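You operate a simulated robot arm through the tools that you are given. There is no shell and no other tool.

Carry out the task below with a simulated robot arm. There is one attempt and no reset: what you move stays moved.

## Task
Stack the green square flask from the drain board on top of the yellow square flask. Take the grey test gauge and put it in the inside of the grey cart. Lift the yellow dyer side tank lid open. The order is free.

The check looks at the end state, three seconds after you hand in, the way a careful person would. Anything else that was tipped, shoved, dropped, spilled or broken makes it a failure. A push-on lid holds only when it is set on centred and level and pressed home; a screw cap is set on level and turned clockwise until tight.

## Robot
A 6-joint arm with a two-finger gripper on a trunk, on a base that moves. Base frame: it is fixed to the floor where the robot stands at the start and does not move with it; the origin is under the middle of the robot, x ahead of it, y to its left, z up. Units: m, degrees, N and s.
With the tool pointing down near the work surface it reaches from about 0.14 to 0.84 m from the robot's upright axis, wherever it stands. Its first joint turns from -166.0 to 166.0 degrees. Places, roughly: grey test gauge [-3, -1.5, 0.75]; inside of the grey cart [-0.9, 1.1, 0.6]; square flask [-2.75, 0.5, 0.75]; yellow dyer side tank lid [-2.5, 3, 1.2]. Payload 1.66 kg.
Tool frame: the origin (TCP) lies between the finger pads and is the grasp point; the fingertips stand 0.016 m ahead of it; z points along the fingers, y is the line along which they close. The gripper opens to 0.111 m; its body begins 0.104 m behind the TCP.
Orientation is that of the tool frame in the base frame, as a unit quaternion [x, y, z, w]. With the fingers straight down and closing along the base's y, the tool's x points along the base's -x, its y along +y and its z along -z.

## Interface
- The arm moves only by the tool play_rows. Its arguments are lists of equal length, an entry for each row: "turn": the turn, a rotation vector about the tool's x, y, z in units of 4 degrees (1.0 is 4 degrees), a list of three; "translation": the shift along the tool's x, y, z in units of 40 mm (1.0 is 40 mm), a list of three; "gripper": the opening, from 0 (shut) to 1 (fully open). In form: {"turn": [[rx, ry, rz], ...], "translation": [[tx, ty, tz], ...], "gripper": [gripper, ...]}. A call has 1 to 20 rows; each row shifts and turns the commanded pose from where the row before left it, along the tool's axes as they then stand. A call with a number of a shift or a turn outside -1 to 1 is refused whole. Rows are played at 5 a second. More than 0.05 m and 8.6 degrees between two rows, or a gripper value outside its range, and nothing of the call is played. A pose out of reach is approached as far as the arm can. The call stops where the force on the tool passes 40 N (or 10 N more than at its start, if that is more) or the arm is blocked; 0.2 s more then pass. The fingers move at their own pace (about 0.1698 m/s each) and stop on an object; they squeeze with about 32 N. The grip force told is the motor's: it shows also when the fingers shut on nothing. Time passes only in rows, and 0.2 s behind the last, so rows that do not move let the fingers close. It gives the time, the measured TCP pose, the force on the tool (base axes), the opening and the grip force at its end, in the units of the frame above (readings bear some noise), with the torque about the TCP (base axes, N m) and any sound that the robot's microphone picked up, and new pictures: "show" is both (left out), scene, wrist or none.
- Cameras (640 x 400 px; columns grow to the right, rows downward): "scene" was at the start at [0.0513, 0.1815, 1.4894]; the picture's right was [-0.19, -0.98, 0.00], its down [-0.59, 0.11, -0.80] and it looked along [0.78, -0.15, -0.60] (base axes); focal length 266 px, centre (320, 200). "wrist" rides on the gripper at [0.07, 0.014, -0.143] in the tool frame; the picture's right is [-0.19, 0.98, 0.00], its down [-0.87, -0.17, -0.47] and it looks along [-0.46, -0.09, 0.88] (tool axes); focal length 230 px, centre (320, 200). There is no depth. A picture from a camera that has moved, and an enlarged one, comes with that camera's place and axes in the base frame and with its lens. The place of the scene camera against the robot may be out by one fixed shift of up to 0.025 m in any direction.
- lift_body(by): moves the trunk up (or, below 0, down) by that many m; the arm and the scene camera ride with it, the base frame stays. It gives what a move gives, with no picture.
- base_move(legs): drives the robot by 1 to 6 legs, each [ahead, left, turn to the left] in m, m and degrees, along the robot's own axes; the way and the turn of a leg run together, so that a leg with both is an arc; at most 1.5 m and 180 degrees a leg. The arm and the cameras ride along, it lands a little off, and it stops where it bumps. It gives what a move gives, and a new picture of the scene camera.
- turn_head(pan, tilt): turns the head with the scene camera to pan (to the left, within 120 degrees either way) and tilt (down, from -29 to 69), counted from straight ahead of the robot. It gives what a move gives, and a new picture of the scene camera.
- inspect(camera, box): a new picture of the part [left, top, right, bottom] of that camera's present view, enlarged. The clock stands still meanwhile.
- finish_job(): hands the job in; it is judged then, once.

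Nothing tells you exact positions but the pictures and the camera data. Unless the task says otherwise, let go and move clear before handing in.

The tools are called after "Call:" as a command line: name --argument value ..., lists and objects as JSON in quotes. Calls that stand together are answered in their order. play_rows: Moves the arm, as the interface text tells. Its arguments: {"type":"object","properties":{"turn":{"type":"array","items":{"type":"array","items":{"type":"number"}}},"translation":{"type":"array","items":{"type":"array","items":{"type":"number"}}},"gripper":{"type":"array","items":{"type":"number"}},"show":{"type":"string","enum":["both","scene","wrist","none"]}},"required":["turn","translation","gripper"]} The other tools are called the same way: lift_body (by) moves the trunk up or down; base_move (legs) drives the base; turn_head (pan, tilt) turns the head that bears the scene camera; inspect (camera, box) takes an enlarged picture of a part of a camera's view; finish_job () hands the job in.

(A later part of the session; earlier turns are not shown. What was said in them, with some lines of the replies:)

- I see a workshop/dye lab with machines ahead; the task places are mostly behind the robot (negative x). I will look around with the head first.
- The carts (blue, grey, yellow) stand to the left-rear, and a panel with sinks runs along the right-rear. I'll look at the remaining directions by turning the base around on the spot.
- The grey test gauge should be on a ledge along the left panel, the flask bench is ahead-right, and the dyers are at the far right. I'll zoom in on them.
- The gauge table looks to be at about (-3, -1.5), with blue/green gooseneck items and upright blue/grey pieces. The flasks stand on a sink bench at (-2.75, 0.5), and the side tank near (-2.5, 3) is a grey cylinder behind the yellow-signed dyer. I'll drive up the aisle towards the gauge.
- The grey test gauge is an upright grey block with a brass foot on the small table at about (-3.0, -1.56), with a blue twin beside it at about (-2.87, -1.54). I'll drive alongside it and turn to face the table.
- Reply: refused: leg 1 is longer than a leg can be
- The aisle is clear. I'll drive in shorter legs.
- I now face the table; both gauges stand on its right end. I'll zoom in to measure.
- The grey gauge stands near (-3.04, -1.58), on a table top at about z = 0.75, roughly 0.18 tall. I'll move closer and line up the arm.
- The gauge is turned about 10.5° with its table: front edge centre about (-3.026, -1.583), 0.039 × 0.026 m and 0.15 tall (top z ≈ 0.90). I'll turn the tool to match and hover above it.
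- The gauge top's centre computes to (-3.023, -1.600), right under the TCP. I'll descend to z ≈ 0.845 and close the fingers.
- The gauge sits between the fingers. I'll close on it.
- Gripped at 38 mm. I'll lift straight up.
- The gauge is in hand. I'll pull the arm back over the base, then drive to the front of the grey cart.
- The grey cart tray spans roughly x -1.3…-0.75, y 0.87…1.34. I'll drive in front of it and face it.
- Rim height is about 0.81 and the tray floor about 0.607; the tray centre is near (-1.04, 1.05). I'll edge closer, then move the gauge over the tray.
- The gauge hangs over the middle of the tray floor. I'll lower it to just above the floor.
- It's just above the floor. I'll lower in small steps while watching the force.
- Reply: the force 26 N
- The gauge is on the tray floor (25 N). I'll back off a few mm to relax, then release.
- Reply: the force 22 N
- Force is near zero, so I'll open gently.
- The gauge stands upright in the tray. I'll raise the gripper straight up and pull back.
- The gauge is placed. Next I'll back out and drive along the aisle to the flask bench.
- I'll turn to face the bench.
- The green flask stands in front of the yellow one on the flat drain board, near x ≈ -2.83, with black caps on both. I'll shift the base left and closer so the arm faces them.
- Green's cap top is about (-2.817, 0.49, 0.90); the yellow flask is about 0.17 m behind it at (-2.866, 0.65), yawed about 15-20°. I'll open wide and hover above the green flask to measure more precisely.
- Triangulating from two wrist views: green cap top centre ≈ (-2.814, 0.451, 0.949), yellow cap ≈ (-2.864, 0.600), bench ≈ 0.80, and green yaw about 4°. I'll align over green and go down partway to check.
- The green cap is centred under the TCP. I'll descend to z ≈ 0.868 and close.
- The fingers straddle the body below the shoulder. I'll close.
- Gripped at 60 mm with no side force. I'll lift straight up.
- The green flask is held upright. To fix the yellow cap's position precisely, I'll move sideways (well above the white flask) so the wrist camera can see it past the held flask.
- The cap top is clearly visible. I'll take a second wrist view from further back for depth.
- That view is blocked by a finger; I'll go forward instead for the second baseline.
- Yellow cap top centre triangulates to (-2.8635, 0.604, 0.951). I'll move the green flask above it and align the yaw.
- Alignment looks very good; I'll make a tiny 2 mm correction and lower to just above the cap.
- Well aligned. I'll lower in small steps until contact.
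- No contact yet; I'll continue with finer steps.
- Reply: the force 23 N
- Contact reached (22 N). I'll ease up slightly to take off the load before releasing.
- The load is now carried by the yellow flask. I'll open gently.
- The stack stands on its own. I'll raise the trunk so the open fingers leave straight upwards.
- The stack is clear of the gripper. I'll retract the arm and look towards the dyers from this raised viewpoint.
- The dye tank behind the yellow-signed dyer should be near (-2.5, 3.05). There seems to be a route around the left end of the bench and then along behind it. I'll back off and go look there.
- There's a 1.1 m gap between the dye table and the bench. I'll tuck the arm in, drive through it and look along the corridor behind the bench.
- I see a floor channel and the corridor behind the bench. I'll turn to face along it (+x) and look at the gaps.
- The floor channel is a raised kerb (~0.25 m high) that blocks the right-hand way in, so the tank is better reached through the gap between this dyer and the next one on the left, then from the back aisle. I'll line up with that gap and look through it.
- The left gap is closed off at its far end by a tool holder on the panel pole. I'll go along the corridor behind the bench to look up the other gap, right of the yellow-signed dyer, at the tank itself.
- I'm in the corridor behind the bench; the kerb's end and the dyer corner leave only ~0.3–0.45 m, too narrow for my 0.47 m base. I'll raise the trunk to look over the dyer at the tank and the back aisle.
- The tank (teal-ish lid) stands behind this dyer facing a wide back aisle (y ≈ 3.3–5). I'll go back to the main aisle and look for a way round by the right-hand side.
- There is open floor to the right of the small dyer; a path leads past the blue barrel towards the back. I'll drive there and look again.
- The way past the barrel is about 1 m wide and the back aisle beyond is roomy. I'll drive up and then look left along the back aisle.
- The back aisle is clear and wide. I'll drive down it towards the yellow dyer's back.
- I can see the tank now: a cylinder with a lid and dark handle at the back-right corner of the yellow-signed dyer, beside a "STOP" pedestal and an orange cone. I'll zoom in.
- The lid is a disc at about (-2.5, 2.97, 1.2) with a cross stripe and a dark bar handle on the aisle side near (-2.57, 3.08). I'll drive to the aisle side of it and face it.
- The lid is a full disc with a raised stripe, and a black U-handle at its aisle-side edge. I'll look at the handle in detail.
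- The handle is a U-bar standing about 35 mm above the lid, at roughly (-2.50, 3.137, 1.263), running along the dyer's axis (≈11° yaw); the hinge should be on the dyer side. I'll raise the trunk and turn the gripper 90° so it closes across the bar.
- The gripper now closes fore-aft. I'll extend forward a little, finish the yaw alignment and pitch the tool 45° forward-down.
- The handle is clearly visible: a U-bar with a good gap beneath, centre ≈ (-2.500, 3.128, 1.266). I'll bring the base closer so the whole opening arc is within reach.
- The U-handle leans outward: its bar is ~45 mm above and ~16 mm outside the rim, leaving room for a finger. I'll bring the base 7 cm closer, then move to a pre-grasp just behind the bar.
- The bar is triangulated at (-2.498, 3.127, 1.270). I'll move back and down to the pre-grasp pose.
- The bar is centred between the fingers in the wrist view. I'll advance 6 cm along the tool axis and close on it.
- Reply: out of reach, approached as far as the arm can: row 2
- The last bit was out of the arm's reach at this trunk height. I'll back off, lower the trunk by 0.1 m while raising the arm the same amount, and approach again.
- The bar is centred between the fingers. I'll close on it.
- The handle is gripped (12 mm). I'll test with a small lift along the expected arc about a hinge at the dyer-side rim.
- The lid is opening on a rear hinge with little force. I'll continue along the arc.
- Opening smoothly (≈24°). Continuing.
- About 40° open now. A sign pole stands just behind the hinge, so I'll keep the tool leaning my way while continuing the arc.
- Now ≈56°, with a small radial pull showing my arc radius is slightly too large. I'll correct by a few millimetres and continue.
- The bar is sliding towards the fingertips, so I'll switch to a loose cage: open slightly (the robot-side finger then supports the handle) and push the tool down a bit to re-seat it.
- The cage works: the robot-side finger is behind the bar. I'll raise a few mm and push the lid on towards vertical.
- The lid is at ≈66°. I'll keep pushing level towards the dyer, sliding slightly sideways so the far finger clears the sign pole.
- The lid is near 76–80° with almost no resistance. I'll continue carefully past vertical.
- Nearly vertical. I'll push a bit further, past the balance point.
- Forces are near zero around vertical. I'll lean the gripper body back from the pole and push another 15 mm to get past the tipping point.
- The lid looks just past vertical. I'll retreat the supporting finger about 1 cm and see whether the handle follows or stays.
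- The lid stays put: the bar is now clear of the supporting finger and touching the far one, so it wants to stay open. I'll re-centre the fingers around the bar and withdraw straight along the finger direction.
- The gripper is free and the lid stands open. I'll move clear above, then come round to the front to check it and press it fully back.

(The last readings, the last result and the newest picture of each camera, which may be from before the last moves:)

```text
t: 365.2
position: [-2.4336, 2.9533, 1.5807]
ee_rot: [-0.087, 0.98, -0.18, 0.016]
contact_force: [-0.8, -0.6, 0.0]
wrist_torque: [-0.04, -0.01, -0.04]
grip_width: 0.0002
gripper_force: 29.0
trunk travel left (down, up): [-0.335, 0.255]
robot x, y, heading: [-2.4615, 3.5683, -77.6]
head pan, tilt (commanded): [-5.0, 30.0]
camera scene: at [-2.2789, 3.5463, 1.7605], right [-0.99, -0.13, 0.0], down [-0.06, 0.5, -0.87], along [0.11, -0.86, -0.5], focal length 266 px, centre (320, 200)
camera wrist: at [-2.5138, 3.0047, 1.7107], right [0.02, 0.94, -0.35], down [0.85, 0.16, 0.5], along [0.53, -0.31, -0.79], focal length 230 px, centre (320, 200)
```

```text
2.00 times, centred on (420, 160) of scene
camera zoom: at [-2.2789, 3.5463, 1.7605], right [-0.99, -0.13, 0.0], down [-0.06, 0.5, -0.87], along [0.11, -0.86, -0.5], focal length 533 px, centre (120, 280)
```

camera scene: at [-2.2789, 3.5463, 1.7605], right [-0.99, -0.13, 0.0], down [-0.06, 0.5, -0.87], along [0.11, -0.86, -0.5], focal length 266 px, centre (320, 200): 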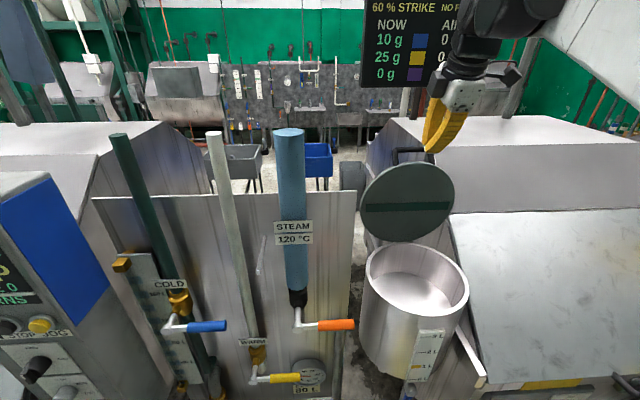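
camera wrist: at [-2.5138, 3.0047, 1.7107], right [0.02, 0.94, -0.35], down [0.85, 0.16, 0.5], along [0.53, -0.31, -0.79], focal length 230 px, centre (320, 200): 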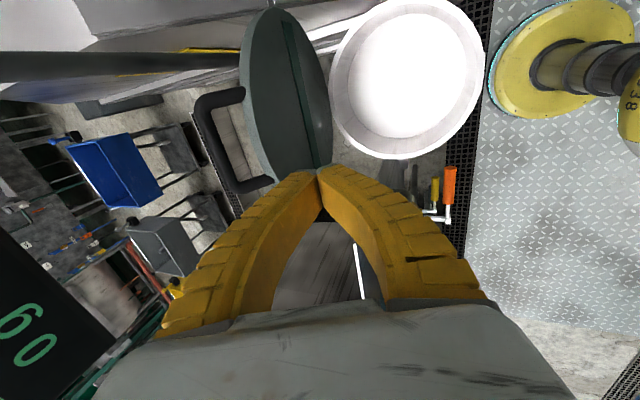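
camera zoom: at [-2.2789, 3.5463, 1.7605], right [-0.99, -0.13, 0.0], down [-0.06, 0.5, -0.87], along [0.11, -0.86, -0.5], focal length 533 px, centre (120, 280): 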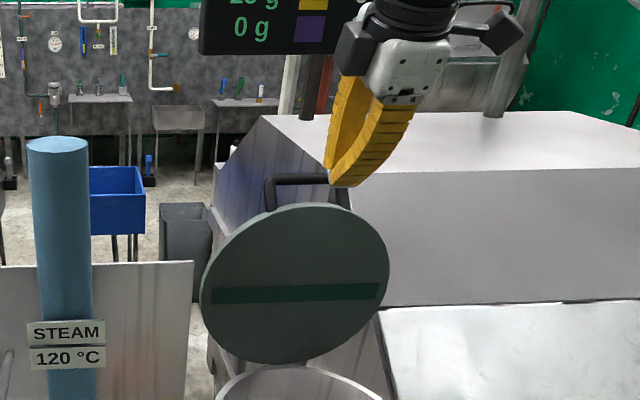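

The lid stands open by itself at roughly 95°. I'll gently press on its underside near the top with closed fingers to confirm it's resting fully back.

Call:
play_rows --turn '[[0, 0, 0], [0, 0, 0], [0, 0, 0], [0, 0, 0], [0, 0, 0], [0, 0, 0], [0, 0, 0], [0, 0, 0]]' --translation '[[0, 0.31, 0.8175], [0, 0.31, 0.8175], [0, 0.31, 0.8175], [0, 0.31, 0.8175], [0, -0.468, 0.177], [0, -0.468, 0.177], [0, -0.468, 0.177], [0, 0, 0]]' --gripper '[0, 0, 0, 0, 0, 0, 0, 0]'

Call:
inspect --camera "scene" --box '[320, 60, 520, 260]'

```text
t: 367.0
position: [-2.422, 2.8948, 1.4417]
ee_rot: [-0.088, 0.98, -0.18, 0.016]
contact_force: [-0.3, -0.1, -0.7]
wrist_torque: [-0.02, -0.01, 0.0]
grip_width: 0.0
gripper_force: 28.6
trunk travel left (down, up): [-0.335, 0.255]
robot x, y, heading: [-2.4584, 3.5688, -77.5]
head pan, tilt (commanded): [-5.0, 30.0]
camera scene: at [-2.279, 3.5471, 1.7605], right [-0.99, -0.13, 0.0], down [-0.06, 0.5, -0.87], along [0.11, -0.86, -0.5], focal length 266 px, centre (320, 200)
camera wrist: at [-2.5029, 2.9456, 1.5712], right [0.02, 0.94, -0.35], down [0.85, 0.17, 0.5], along [0.53, -0.31, -0.79], focal length 230 px, centre (320, 200)
```

scene: 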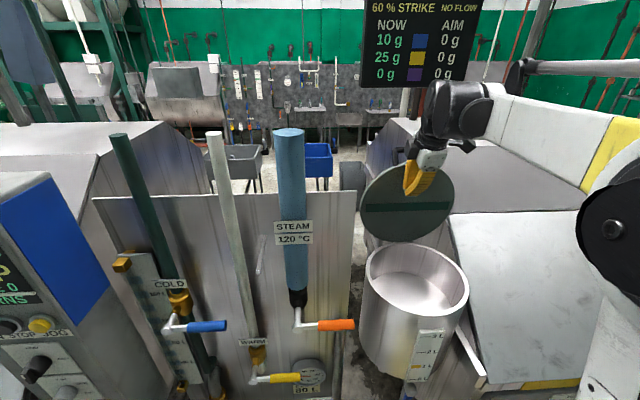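
wrist: 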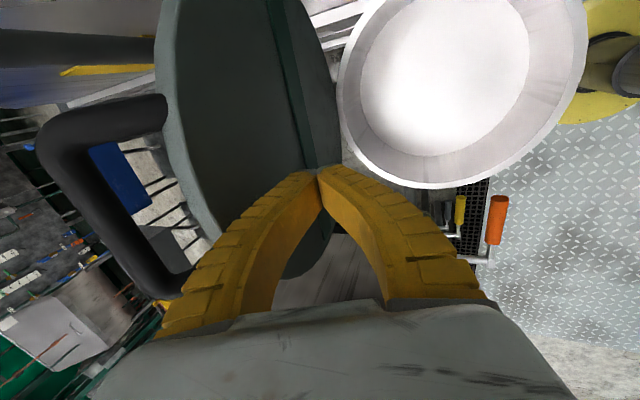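

```text
2.00 times, centred on (420, 160) of scene
camera zoom: at [-2.279, 3.5471, 1.7605], right [-0.99, -0.13, 0.0], down [-0.06, 0.5, -0.87], along [0.11, -0.86, -0.5], focal length 533 px, centre (120, 280)
```

zoom: 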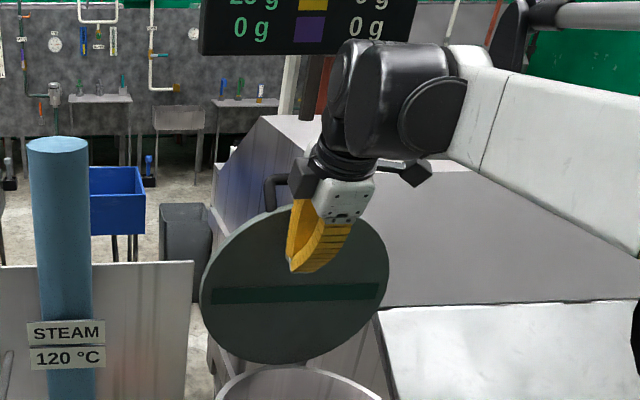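

Call:
play_rows --turn '[[0, 0, 0], [0, 0, 0], [0, 0, 0], [0, 0, 0]]' --translation '[[0, -0.28, 0.106], [0, -0.28, 0.106], [0, -0.28, 0.106], [0, 0, 0]]' --gripper '[0, 0, 0, 0]' --show "wrist"

```text
t: 368.0
position: [-2.4166, 2.8597, 1.4426]
ee_rot: [-0.088, 0.98, -0.18, 0.016]
contact_force: [0.9, 0.7, -0.5]
wrist_torque: [-0.07, 0.0, 0.02]
grip_width: 0.0002
gripper_force: 28.6
trunk travel left (down, up): [-0.335, 0.255]
robot x, y, heading: [-2.4567, 3.5661, -78.2]
head pan, tilt (commanded): [-5.0, 30.0]
camera wrist: at [-2.4965, 2.9092, 1.5717], right [0.02, 0.94, -0.35], down [0.85, 0.16, 0.5], along [0.53, -0.31, -0.79], focal length 230 px, centre (320, 200)
```

wrist: 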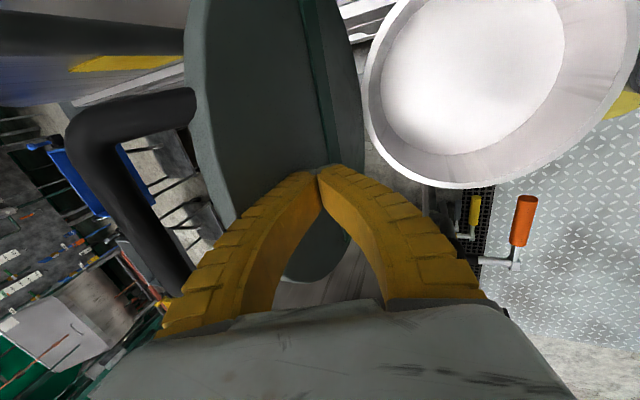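

Call:
play_rows --turn '[[0, 0, 0], [0, 0, 0], [0, 0, 0], [0, 0, 0]]' --translation '[[0, -0.25, 0.095], [0, -0.25, 0.095], [0, -0.25, 0.095], [0, 0, 0]]' --gripper '[0, 0, 0, 0]'

Call:
inspect --camera "scene" --box '[320, 60, 520, 260]'

```text
t: 369.0
position: [-2.4117, 2.827, 1.443]
ee_rot: [-0.088, 0.98, -0.18, 0.016]
contact_force: [0.3, 1.8, 1.5]
wrist_torque: [0.04, 0.0, 0.03]
grip_width: 0.0
gripper_force: 28.5
trunk travel left (down, up): [-0.335, 0.255]
robot x, y, heading: [-2.4594, 3.5655, -77.8]
head pan, tilt (commanded): [-5.0, 30.0]
camera scene: at [-2.279, 3.5465, 1.7605], right [-0.99, -0.13, 0.0], down [-0.06, 0.5, -0.87], along [0.11, -0.86, -0.5], focal length 266 px, centre (320, 200)
camera wrist: at [-2.4913, 2.8776, 1.572], right [0.02, 0.94, -0.35], down [0.85, 0.16, 0.5], along [0.53, -0.31, -0.79], focal length 230 px, centre (320, 200)
```

scene: 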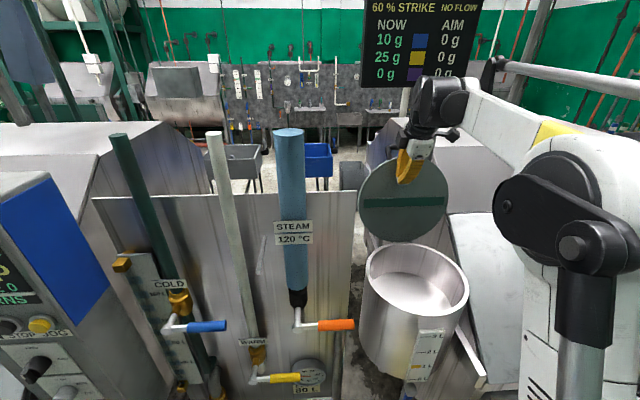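
wrist: 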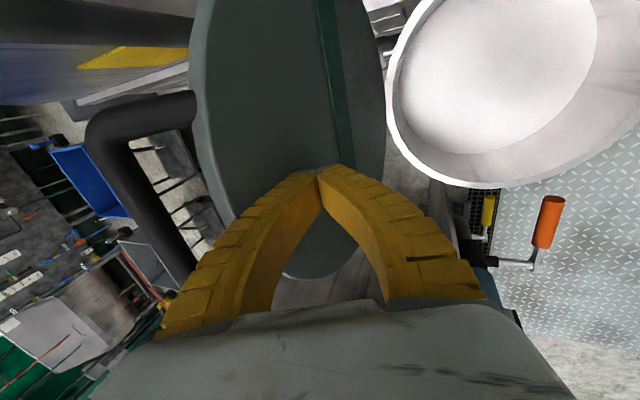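

```text
2.00 times, centred on (420, 160) of scene
camera zoom: at [-2.279, 3.5465, 1.7605], right [-0.99, -0.13, 0.0], down [-0.06, 0.5, -0.87], along [0.11, -0.86, -0.5], focal length 533 px, centre (120, 280)
```

zoom: 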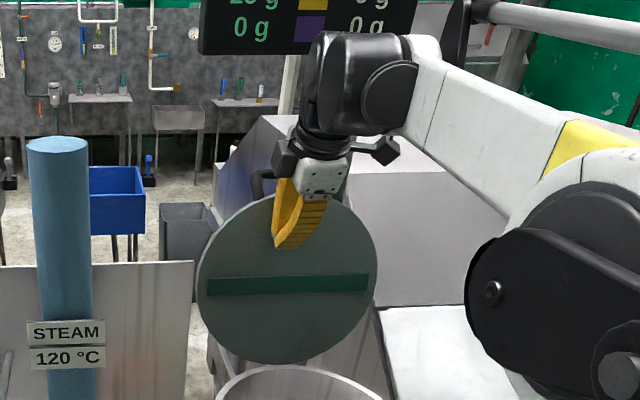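

Call:
play_rows --turn '[[0, 0, 0], [0, 0, 0], [0, 0, 0], [0, 0, 0]]' --translation '[[0, -0.25, 0.095], [0, -0.25, 0.095], [0, -0.2, 0.075], [0, 0, 0]]' --gripper '[0, 0, 0, 0]'

Call:
inspect --camera "scene" --box '[320, 60, 520, 260]'

```text
t: 369.5
position: [-2.4105, 2.8261, 1.4436]
ee_rot: [-0.087, 0.981, -0.175, 0.016]
contact_force: [-3.0, 23.4, -2.2]
wrist_torque: [0.11, 0.01, 0.15]
grip_width: 0.0001
gripper_force: 27.9
trunk travel left (down, up): [-0.335, 0.255]
robot x, y, heading: [-2.4573, 3.5692, -77.8]
head pan, tilt (commanded): [-5.0, 30.0]
stopped in row 2: the force on the tool passed its limit at 49 N (the readings are from after the stop); the commanded pose is now the measured one
camera scene: at [-2.2796, 3.5516, 1.7606], right [-0.99, -0.13, 0.0], down [-0.06, 0.49, -0.87], along [0.11, -0.86, -0.5], focal length 266 px, centre (320, 200)
camera wrist: at [-2.4909, 2.8746, 1.5734], right [0.02, 0.94, -0.34], down [0.85, 0.16, 0.5], along [0.53, -0.3, -0.8], focal length 230 px, centre (320, 200)
```

scene: 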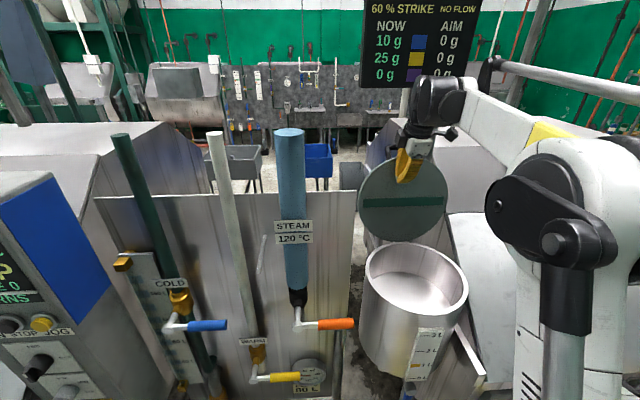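
wrist: 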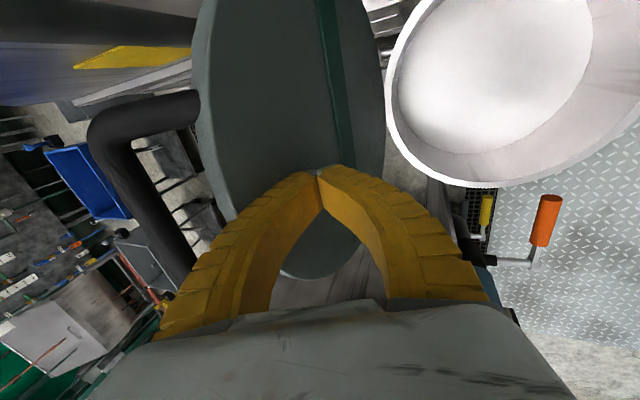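

```text
2.00 times, centred on (420, 160) of scene
camera zoom: at [-2.2796, 3.5516, 1.7606], right [-0.99, -0.13, 0.0], down [-0.06, 0.49, -0.87], along [0.11, -0.86, -0.5], focal length 533 px, centre (120, 280)
```

zoom: 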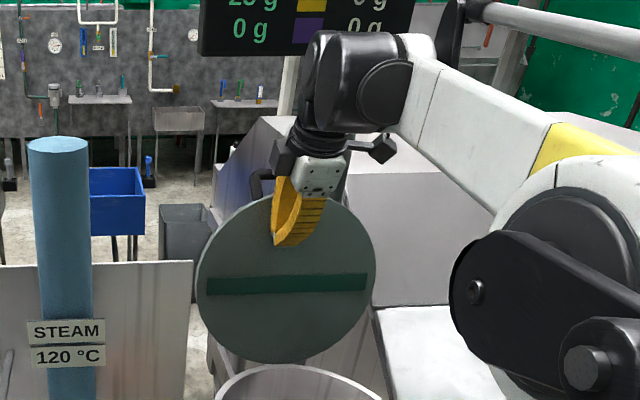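

The lid reached its hard stop, so it is fully open. I'll back the fingers away and check that it stays.

Call:
play_rows --turn '[[0, 0, 0], [0, 0, 0], [0, 0, 0], [0, 0, 0], [0, 0, 0]]' --translation '[[0, 0.15, -0.05], [0, 0.3, -0.11], [0, 0.5, -0.18], [0, 0.7, -0.26], [0, 0, 0]]' --gripper '[0, 0, 0, 0, 0]'

Call:
inspect --camera "scene" --box '[320, 60, 520, 260]'

```text
t: 370.7
position: [-2.4236, 2.8888, 1.4398]
ee_rot: [-0.088, 0.981, -0.174, 0.016]
contact_force: [0.1, -0.1, -0.6]
wrist_torque: [0.01, 0.01, -0.02]
grip_width: 0.0
gripper_force: 28.8
trunk travel left (down, up): [-0.335, 0.255]
robot x, y, heading: [-2.4574, 3.5702, -77.9]
head pan, tilt (commanded): [-5.0, 30.0]
camera scene: at [-2.2788, 3.545, 1.7604], right [-0.99, -0.13, 0.0], down [-0.06, 0.5, -0.87], along [0.11, -0.86, -0.5], focal length 266 px, centre (320, 200)
camera wrist: at [-2.5023, 2.9372, 1.5703], right [0.02, 0.94, -0.34], down [0.85, 0.16, 0.5], along [0.52, -0.3, -0.8], focal length 230 px, centre (320, 200)
```

scene: 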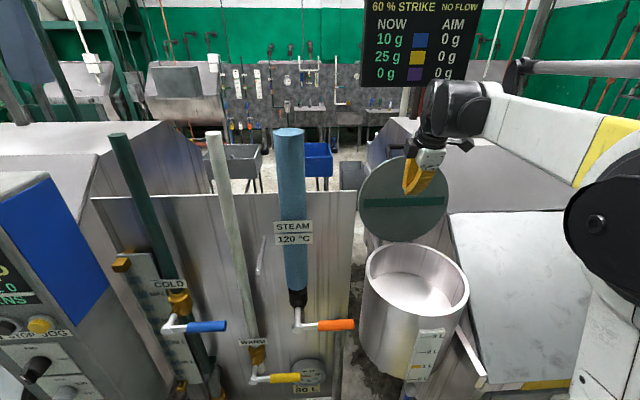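
wrist: 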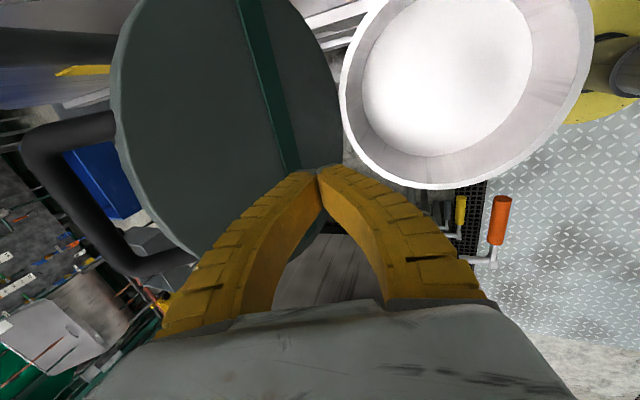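

```text
2.00 times, centred on (420, 160) of scene
camera zoom: at [-2.2788, 3.545, 1.7604], right [-0.99, -0.13, 0.0], down [-0.06, 0.5, -0.87], along [0.11, -0.86, -0.5], focal length 533 px, centre (120, 280)
```

zoom: 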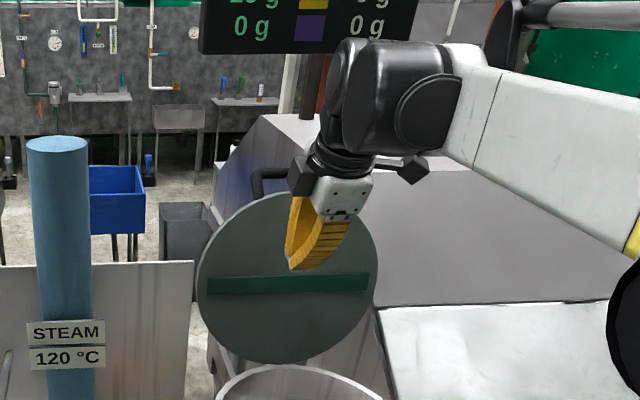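

The lid stays fully open with nothing touching it. I'll retract the arm and back the base off a little.

Call:
play_rows --turn '[[0, 0, 0], [0, 0, 0], [0, 0, 0], [0, 0, 0], [0, 0, 0]]' --translation '[[0, 0.5, -0.8], [0, 0.8, -0.5], [0, 0.88, -0.33], [0, 0.88, -0.33], [0, 0, 0]]' --gripper '[0.2, 0.3, 0.3, 0.3, 0.3]' --show "none"

Call:
base_move --legs '[[-0.3, 0, 0]]'

Call:
turn_head --pan -5 --tilt 25

Call:
inspect --camera "scene" --box '[280, 100, 480, 300]'

```text
t: 371.9
position: [-2.4484, 3.0287, 1.4717]
ee_rot: [-0.087, 0.981, -0.174, 0.016]
contact_force: [-0.5, -1.0, 0.2]
wrist_torque: [0.07, 0.03, 0.0]
grip_width: 0.0359
gripper_force: 1.8
trunk travel left (down, up): [-0.335, 0.255]
robot x, y, heading: [-2.4629, 3.5659, -77.8]
head pan, tilt (commanded): [-5.0, 30.0]
```

```text
t: 373.9
position: [-2.5136, 3.3227, 1.4718]
ee_rot: [-0.087, 0.981, -0.175, 0.016]
contact_force: [-0.3, 0.4, 0.9]
wrist_torque: [0.0, -0.01, 0.02]
grip_width: 0.0358
gripper_force: 1.9
trunk travel left (down, up): [-0.335, 0.255]
robot x, y, heading: [-2.5193, 3.8618, -77.9]
head pan, tilt (commanded): [-5.0, 30.0]
camera scene: at [-2.3422, 3.8395, 1.7605], right [-0.99, -0.12, 0.0], down [-0.06, 0.5, -0.87], along [0.11, -0.86, -0.5], focal length 266 px, centre (320, 200)
```

scene: 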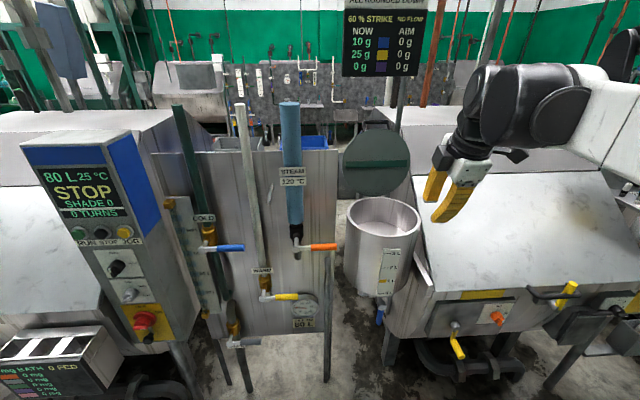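

```text
t: 374.6
position: [-2.5128, 3.3215, 1.4721]
ee_rot: [-0.087, 0.98, -0.176, 0.016]
contact_force: [0.0, 0.5, -0.1]
wrist_torque: [-0.02, -0.02, 0.01]
grip_width: 0.036
gripper_force: 2.0
trunk travel left (down, up): [-0.335, 0.255]
robot x, y, heading: [-2.5182, 3.8621, -77.9]
head pan, tilt (commanded): [-5.0, 25.0]
camera scene: at [-2.3417, 3.8364, 1.7684], right [-0.99, -0.12, 0.0], down [-0.05, 0.42, -0.91], along [0.11, -0.9, -0.42], focal length 266 px, centre (320, 200)
```

scene: 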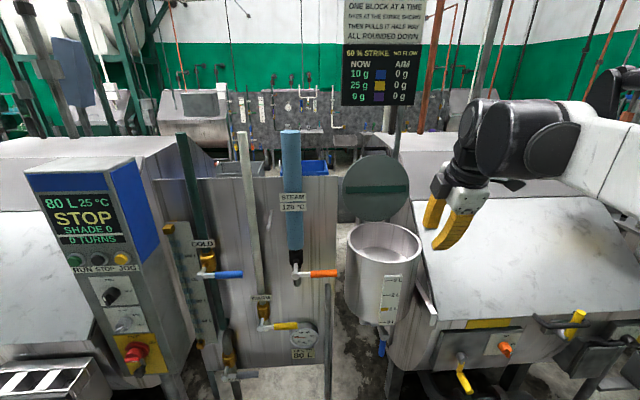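

```text
2.00 times, centred on (380, 200) of scene
camera zoom: at [-2.3417, 3.8364, 1.7684], right [-0.99, -0.12, 0.0], down [-0.05, 0.42, -0.91], along [0.11, -0.9, -0.42], focal length 533 px, centre (200, 200)
```

zoom: 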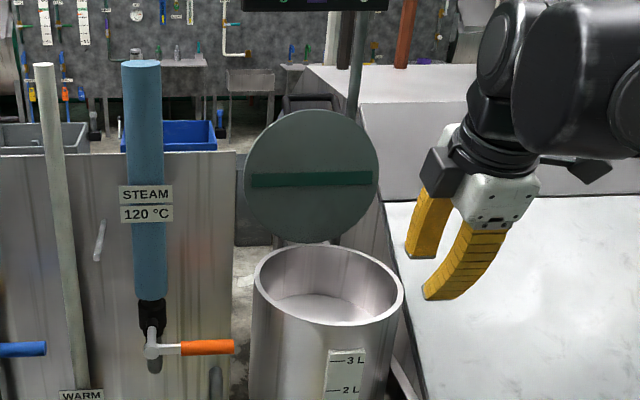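

The lid is open and undisturbed. I'll raise the trunk for a last look over the dyers at the stacked flasks and the gauge in the cart.

Call:
lift_body --by 0.25

Call:
turn_head --pan -22 --tilt 15

Call:
inspect --camera "scene" --box '[200, 120, 440, 270]'

Call:
turn_head --pan 20 --tilt 20

Call:
inspect --camera "scene" --box '[200, 120, 440, 270]'

```text
t: 377.1
position: [-2.5118, 3.3215, 1.7224]
ee_rot: [-0.087, 0.98, -0.175, 0.015]
contact_force: [-0.8, 0.2, 0.5]
wrist_torque: [-0.02, 0.01, -0.05]
grip_width: 0.0358
gripper_force: 2.2
trunk travel left (down, up): [-0.585, 0.005]
robot x, y, heading: [-2.5204, 3.8567, -78.2]
head pan, tilt (commanded): [-5.0, 25.0]
```

```text
t: 377.9
position: [-2.5112, 3.3209, 1.7225]
ee_rot: [-0.086, 0.981, -0.175, 0.016]
contact_force: [0.2, -0.5, -0.6]
wrist_torque: [0.01, 0.01, 0.04]
grip_width: 0.0358
gripper_force: 1.6
trunk travel left (down, up): [-0.585, 0.005]
robot x, y, heading: [-2.5233, 3.8614, -78.0]
head pan, tilt (commanded): [-22.0, 15.0]
camera scene: at [-2.3691, 3.8361, 2.0346], right [-0.99, 0.17, 0.0], down [0.04, 0.26, -0.97], along [-0.17, -0.95, -0.26], focal length 266 px, centre (320, 200)
```

scene: 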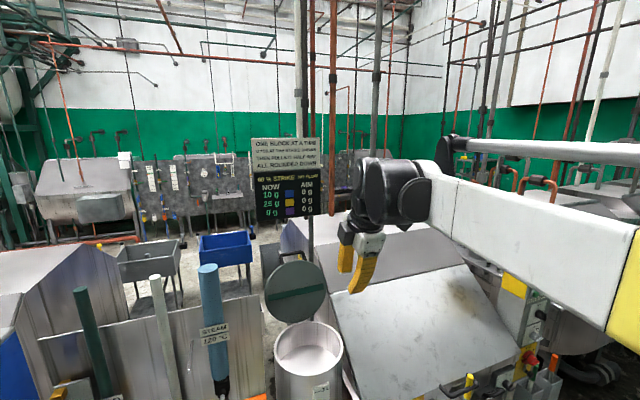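

```text
2.67 times, centred on (320, 195) of scene
camera zoom: at [-2.3691, 3.8361, 2.0346], right [-0.99, 0.17, 0.0], down [0.04, 0.26, -0.97], along [-0.17, -0.95, -0.26], focal length 710 px, centre (320, 213)
```

zoom: 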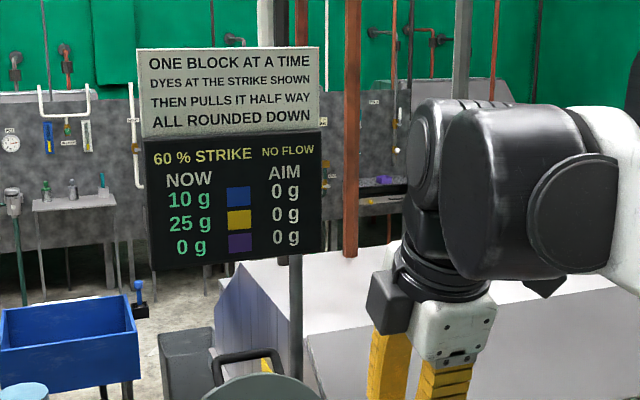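

```text
t: 379.0
position: [-2.5118, 3.3211, 1.722]
ee_rot: [-0.086, 0.981, -0.176, 0.016]
contact_force: [-0.4, 0.4, 0.8]
wrist_torque: [0.04, 0.0, 0.0]
grip_width: 0.0358
gripper_force: 2.1
trunk travel left (down, up): [-0.585, 0.005]
robot x, y, heading: [-2.5223, 3.8605, -78.1]
head pan, tilt (commanded): [20.0, 20.0]
camera scene: at [-2.3038, 3.8492, 2.0265], right [-0.85, -0.53, 0.0], down [-0.18, 0.29, -0.94], along [0.5, -0.8, -0.34], focal length 266 px, centre (320, 200)
```

scene: 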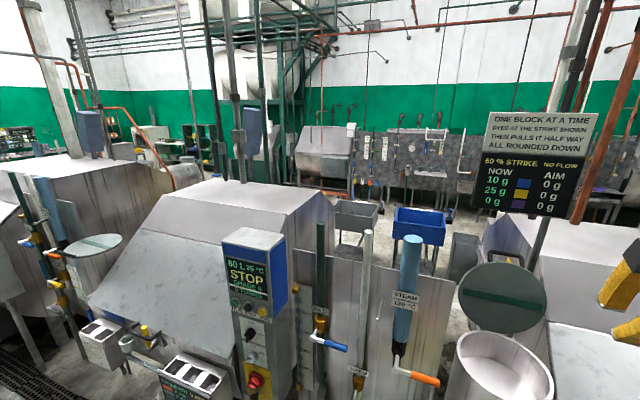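

```text
2.67 times, centred on (320, 195) of scene
camera zoom: at [-2.3038, 3.8492, 2.0265], right [-0.85, -0.53, 0.0], down [-0.18, 0.29, -0.94], along [0.5, -0.8, -0.34], focal length 710 px, centre (320, 213)
```

zoom: 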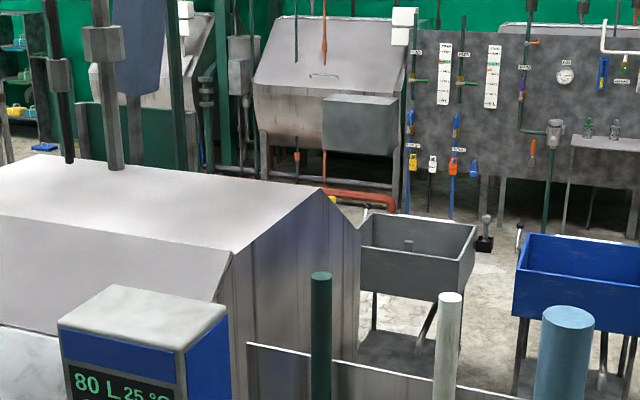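

The gauge is standing in the grey cart and the tank lid is fully open. The flasks were still stacked when I last saw them, on driving away from the bench; they are out of view from here. The gripper is clear of everything, so I'm handing in.

Call:
finish_job

```text
The job is handed in.
```

I did all three parts of the job and handed it in. I could not see the flask stack at the end, so that part is not confirmed.

- **Flasks:** I put the green square flask upright on the yellow flask's cap, within about 2 mm of centre. It stood by itself after I let go and was still standing when I last had it in view. After that I drove past the back of the bench without bumping anything. The dyer blocked my view of the stack at the end.
- **Grey test gauge:** It stands upright on the tray floor of the grey cart. I could still see it there in the last look.
- **Side tank lid:** I opened it to its hard stop. It stayed open after I took the gripper away. I took the tank near (-2.5, 3, 1.2) as the right one. It belongs to the dyer with the yellow plate.

I let go of everything and moved clear before handing in.
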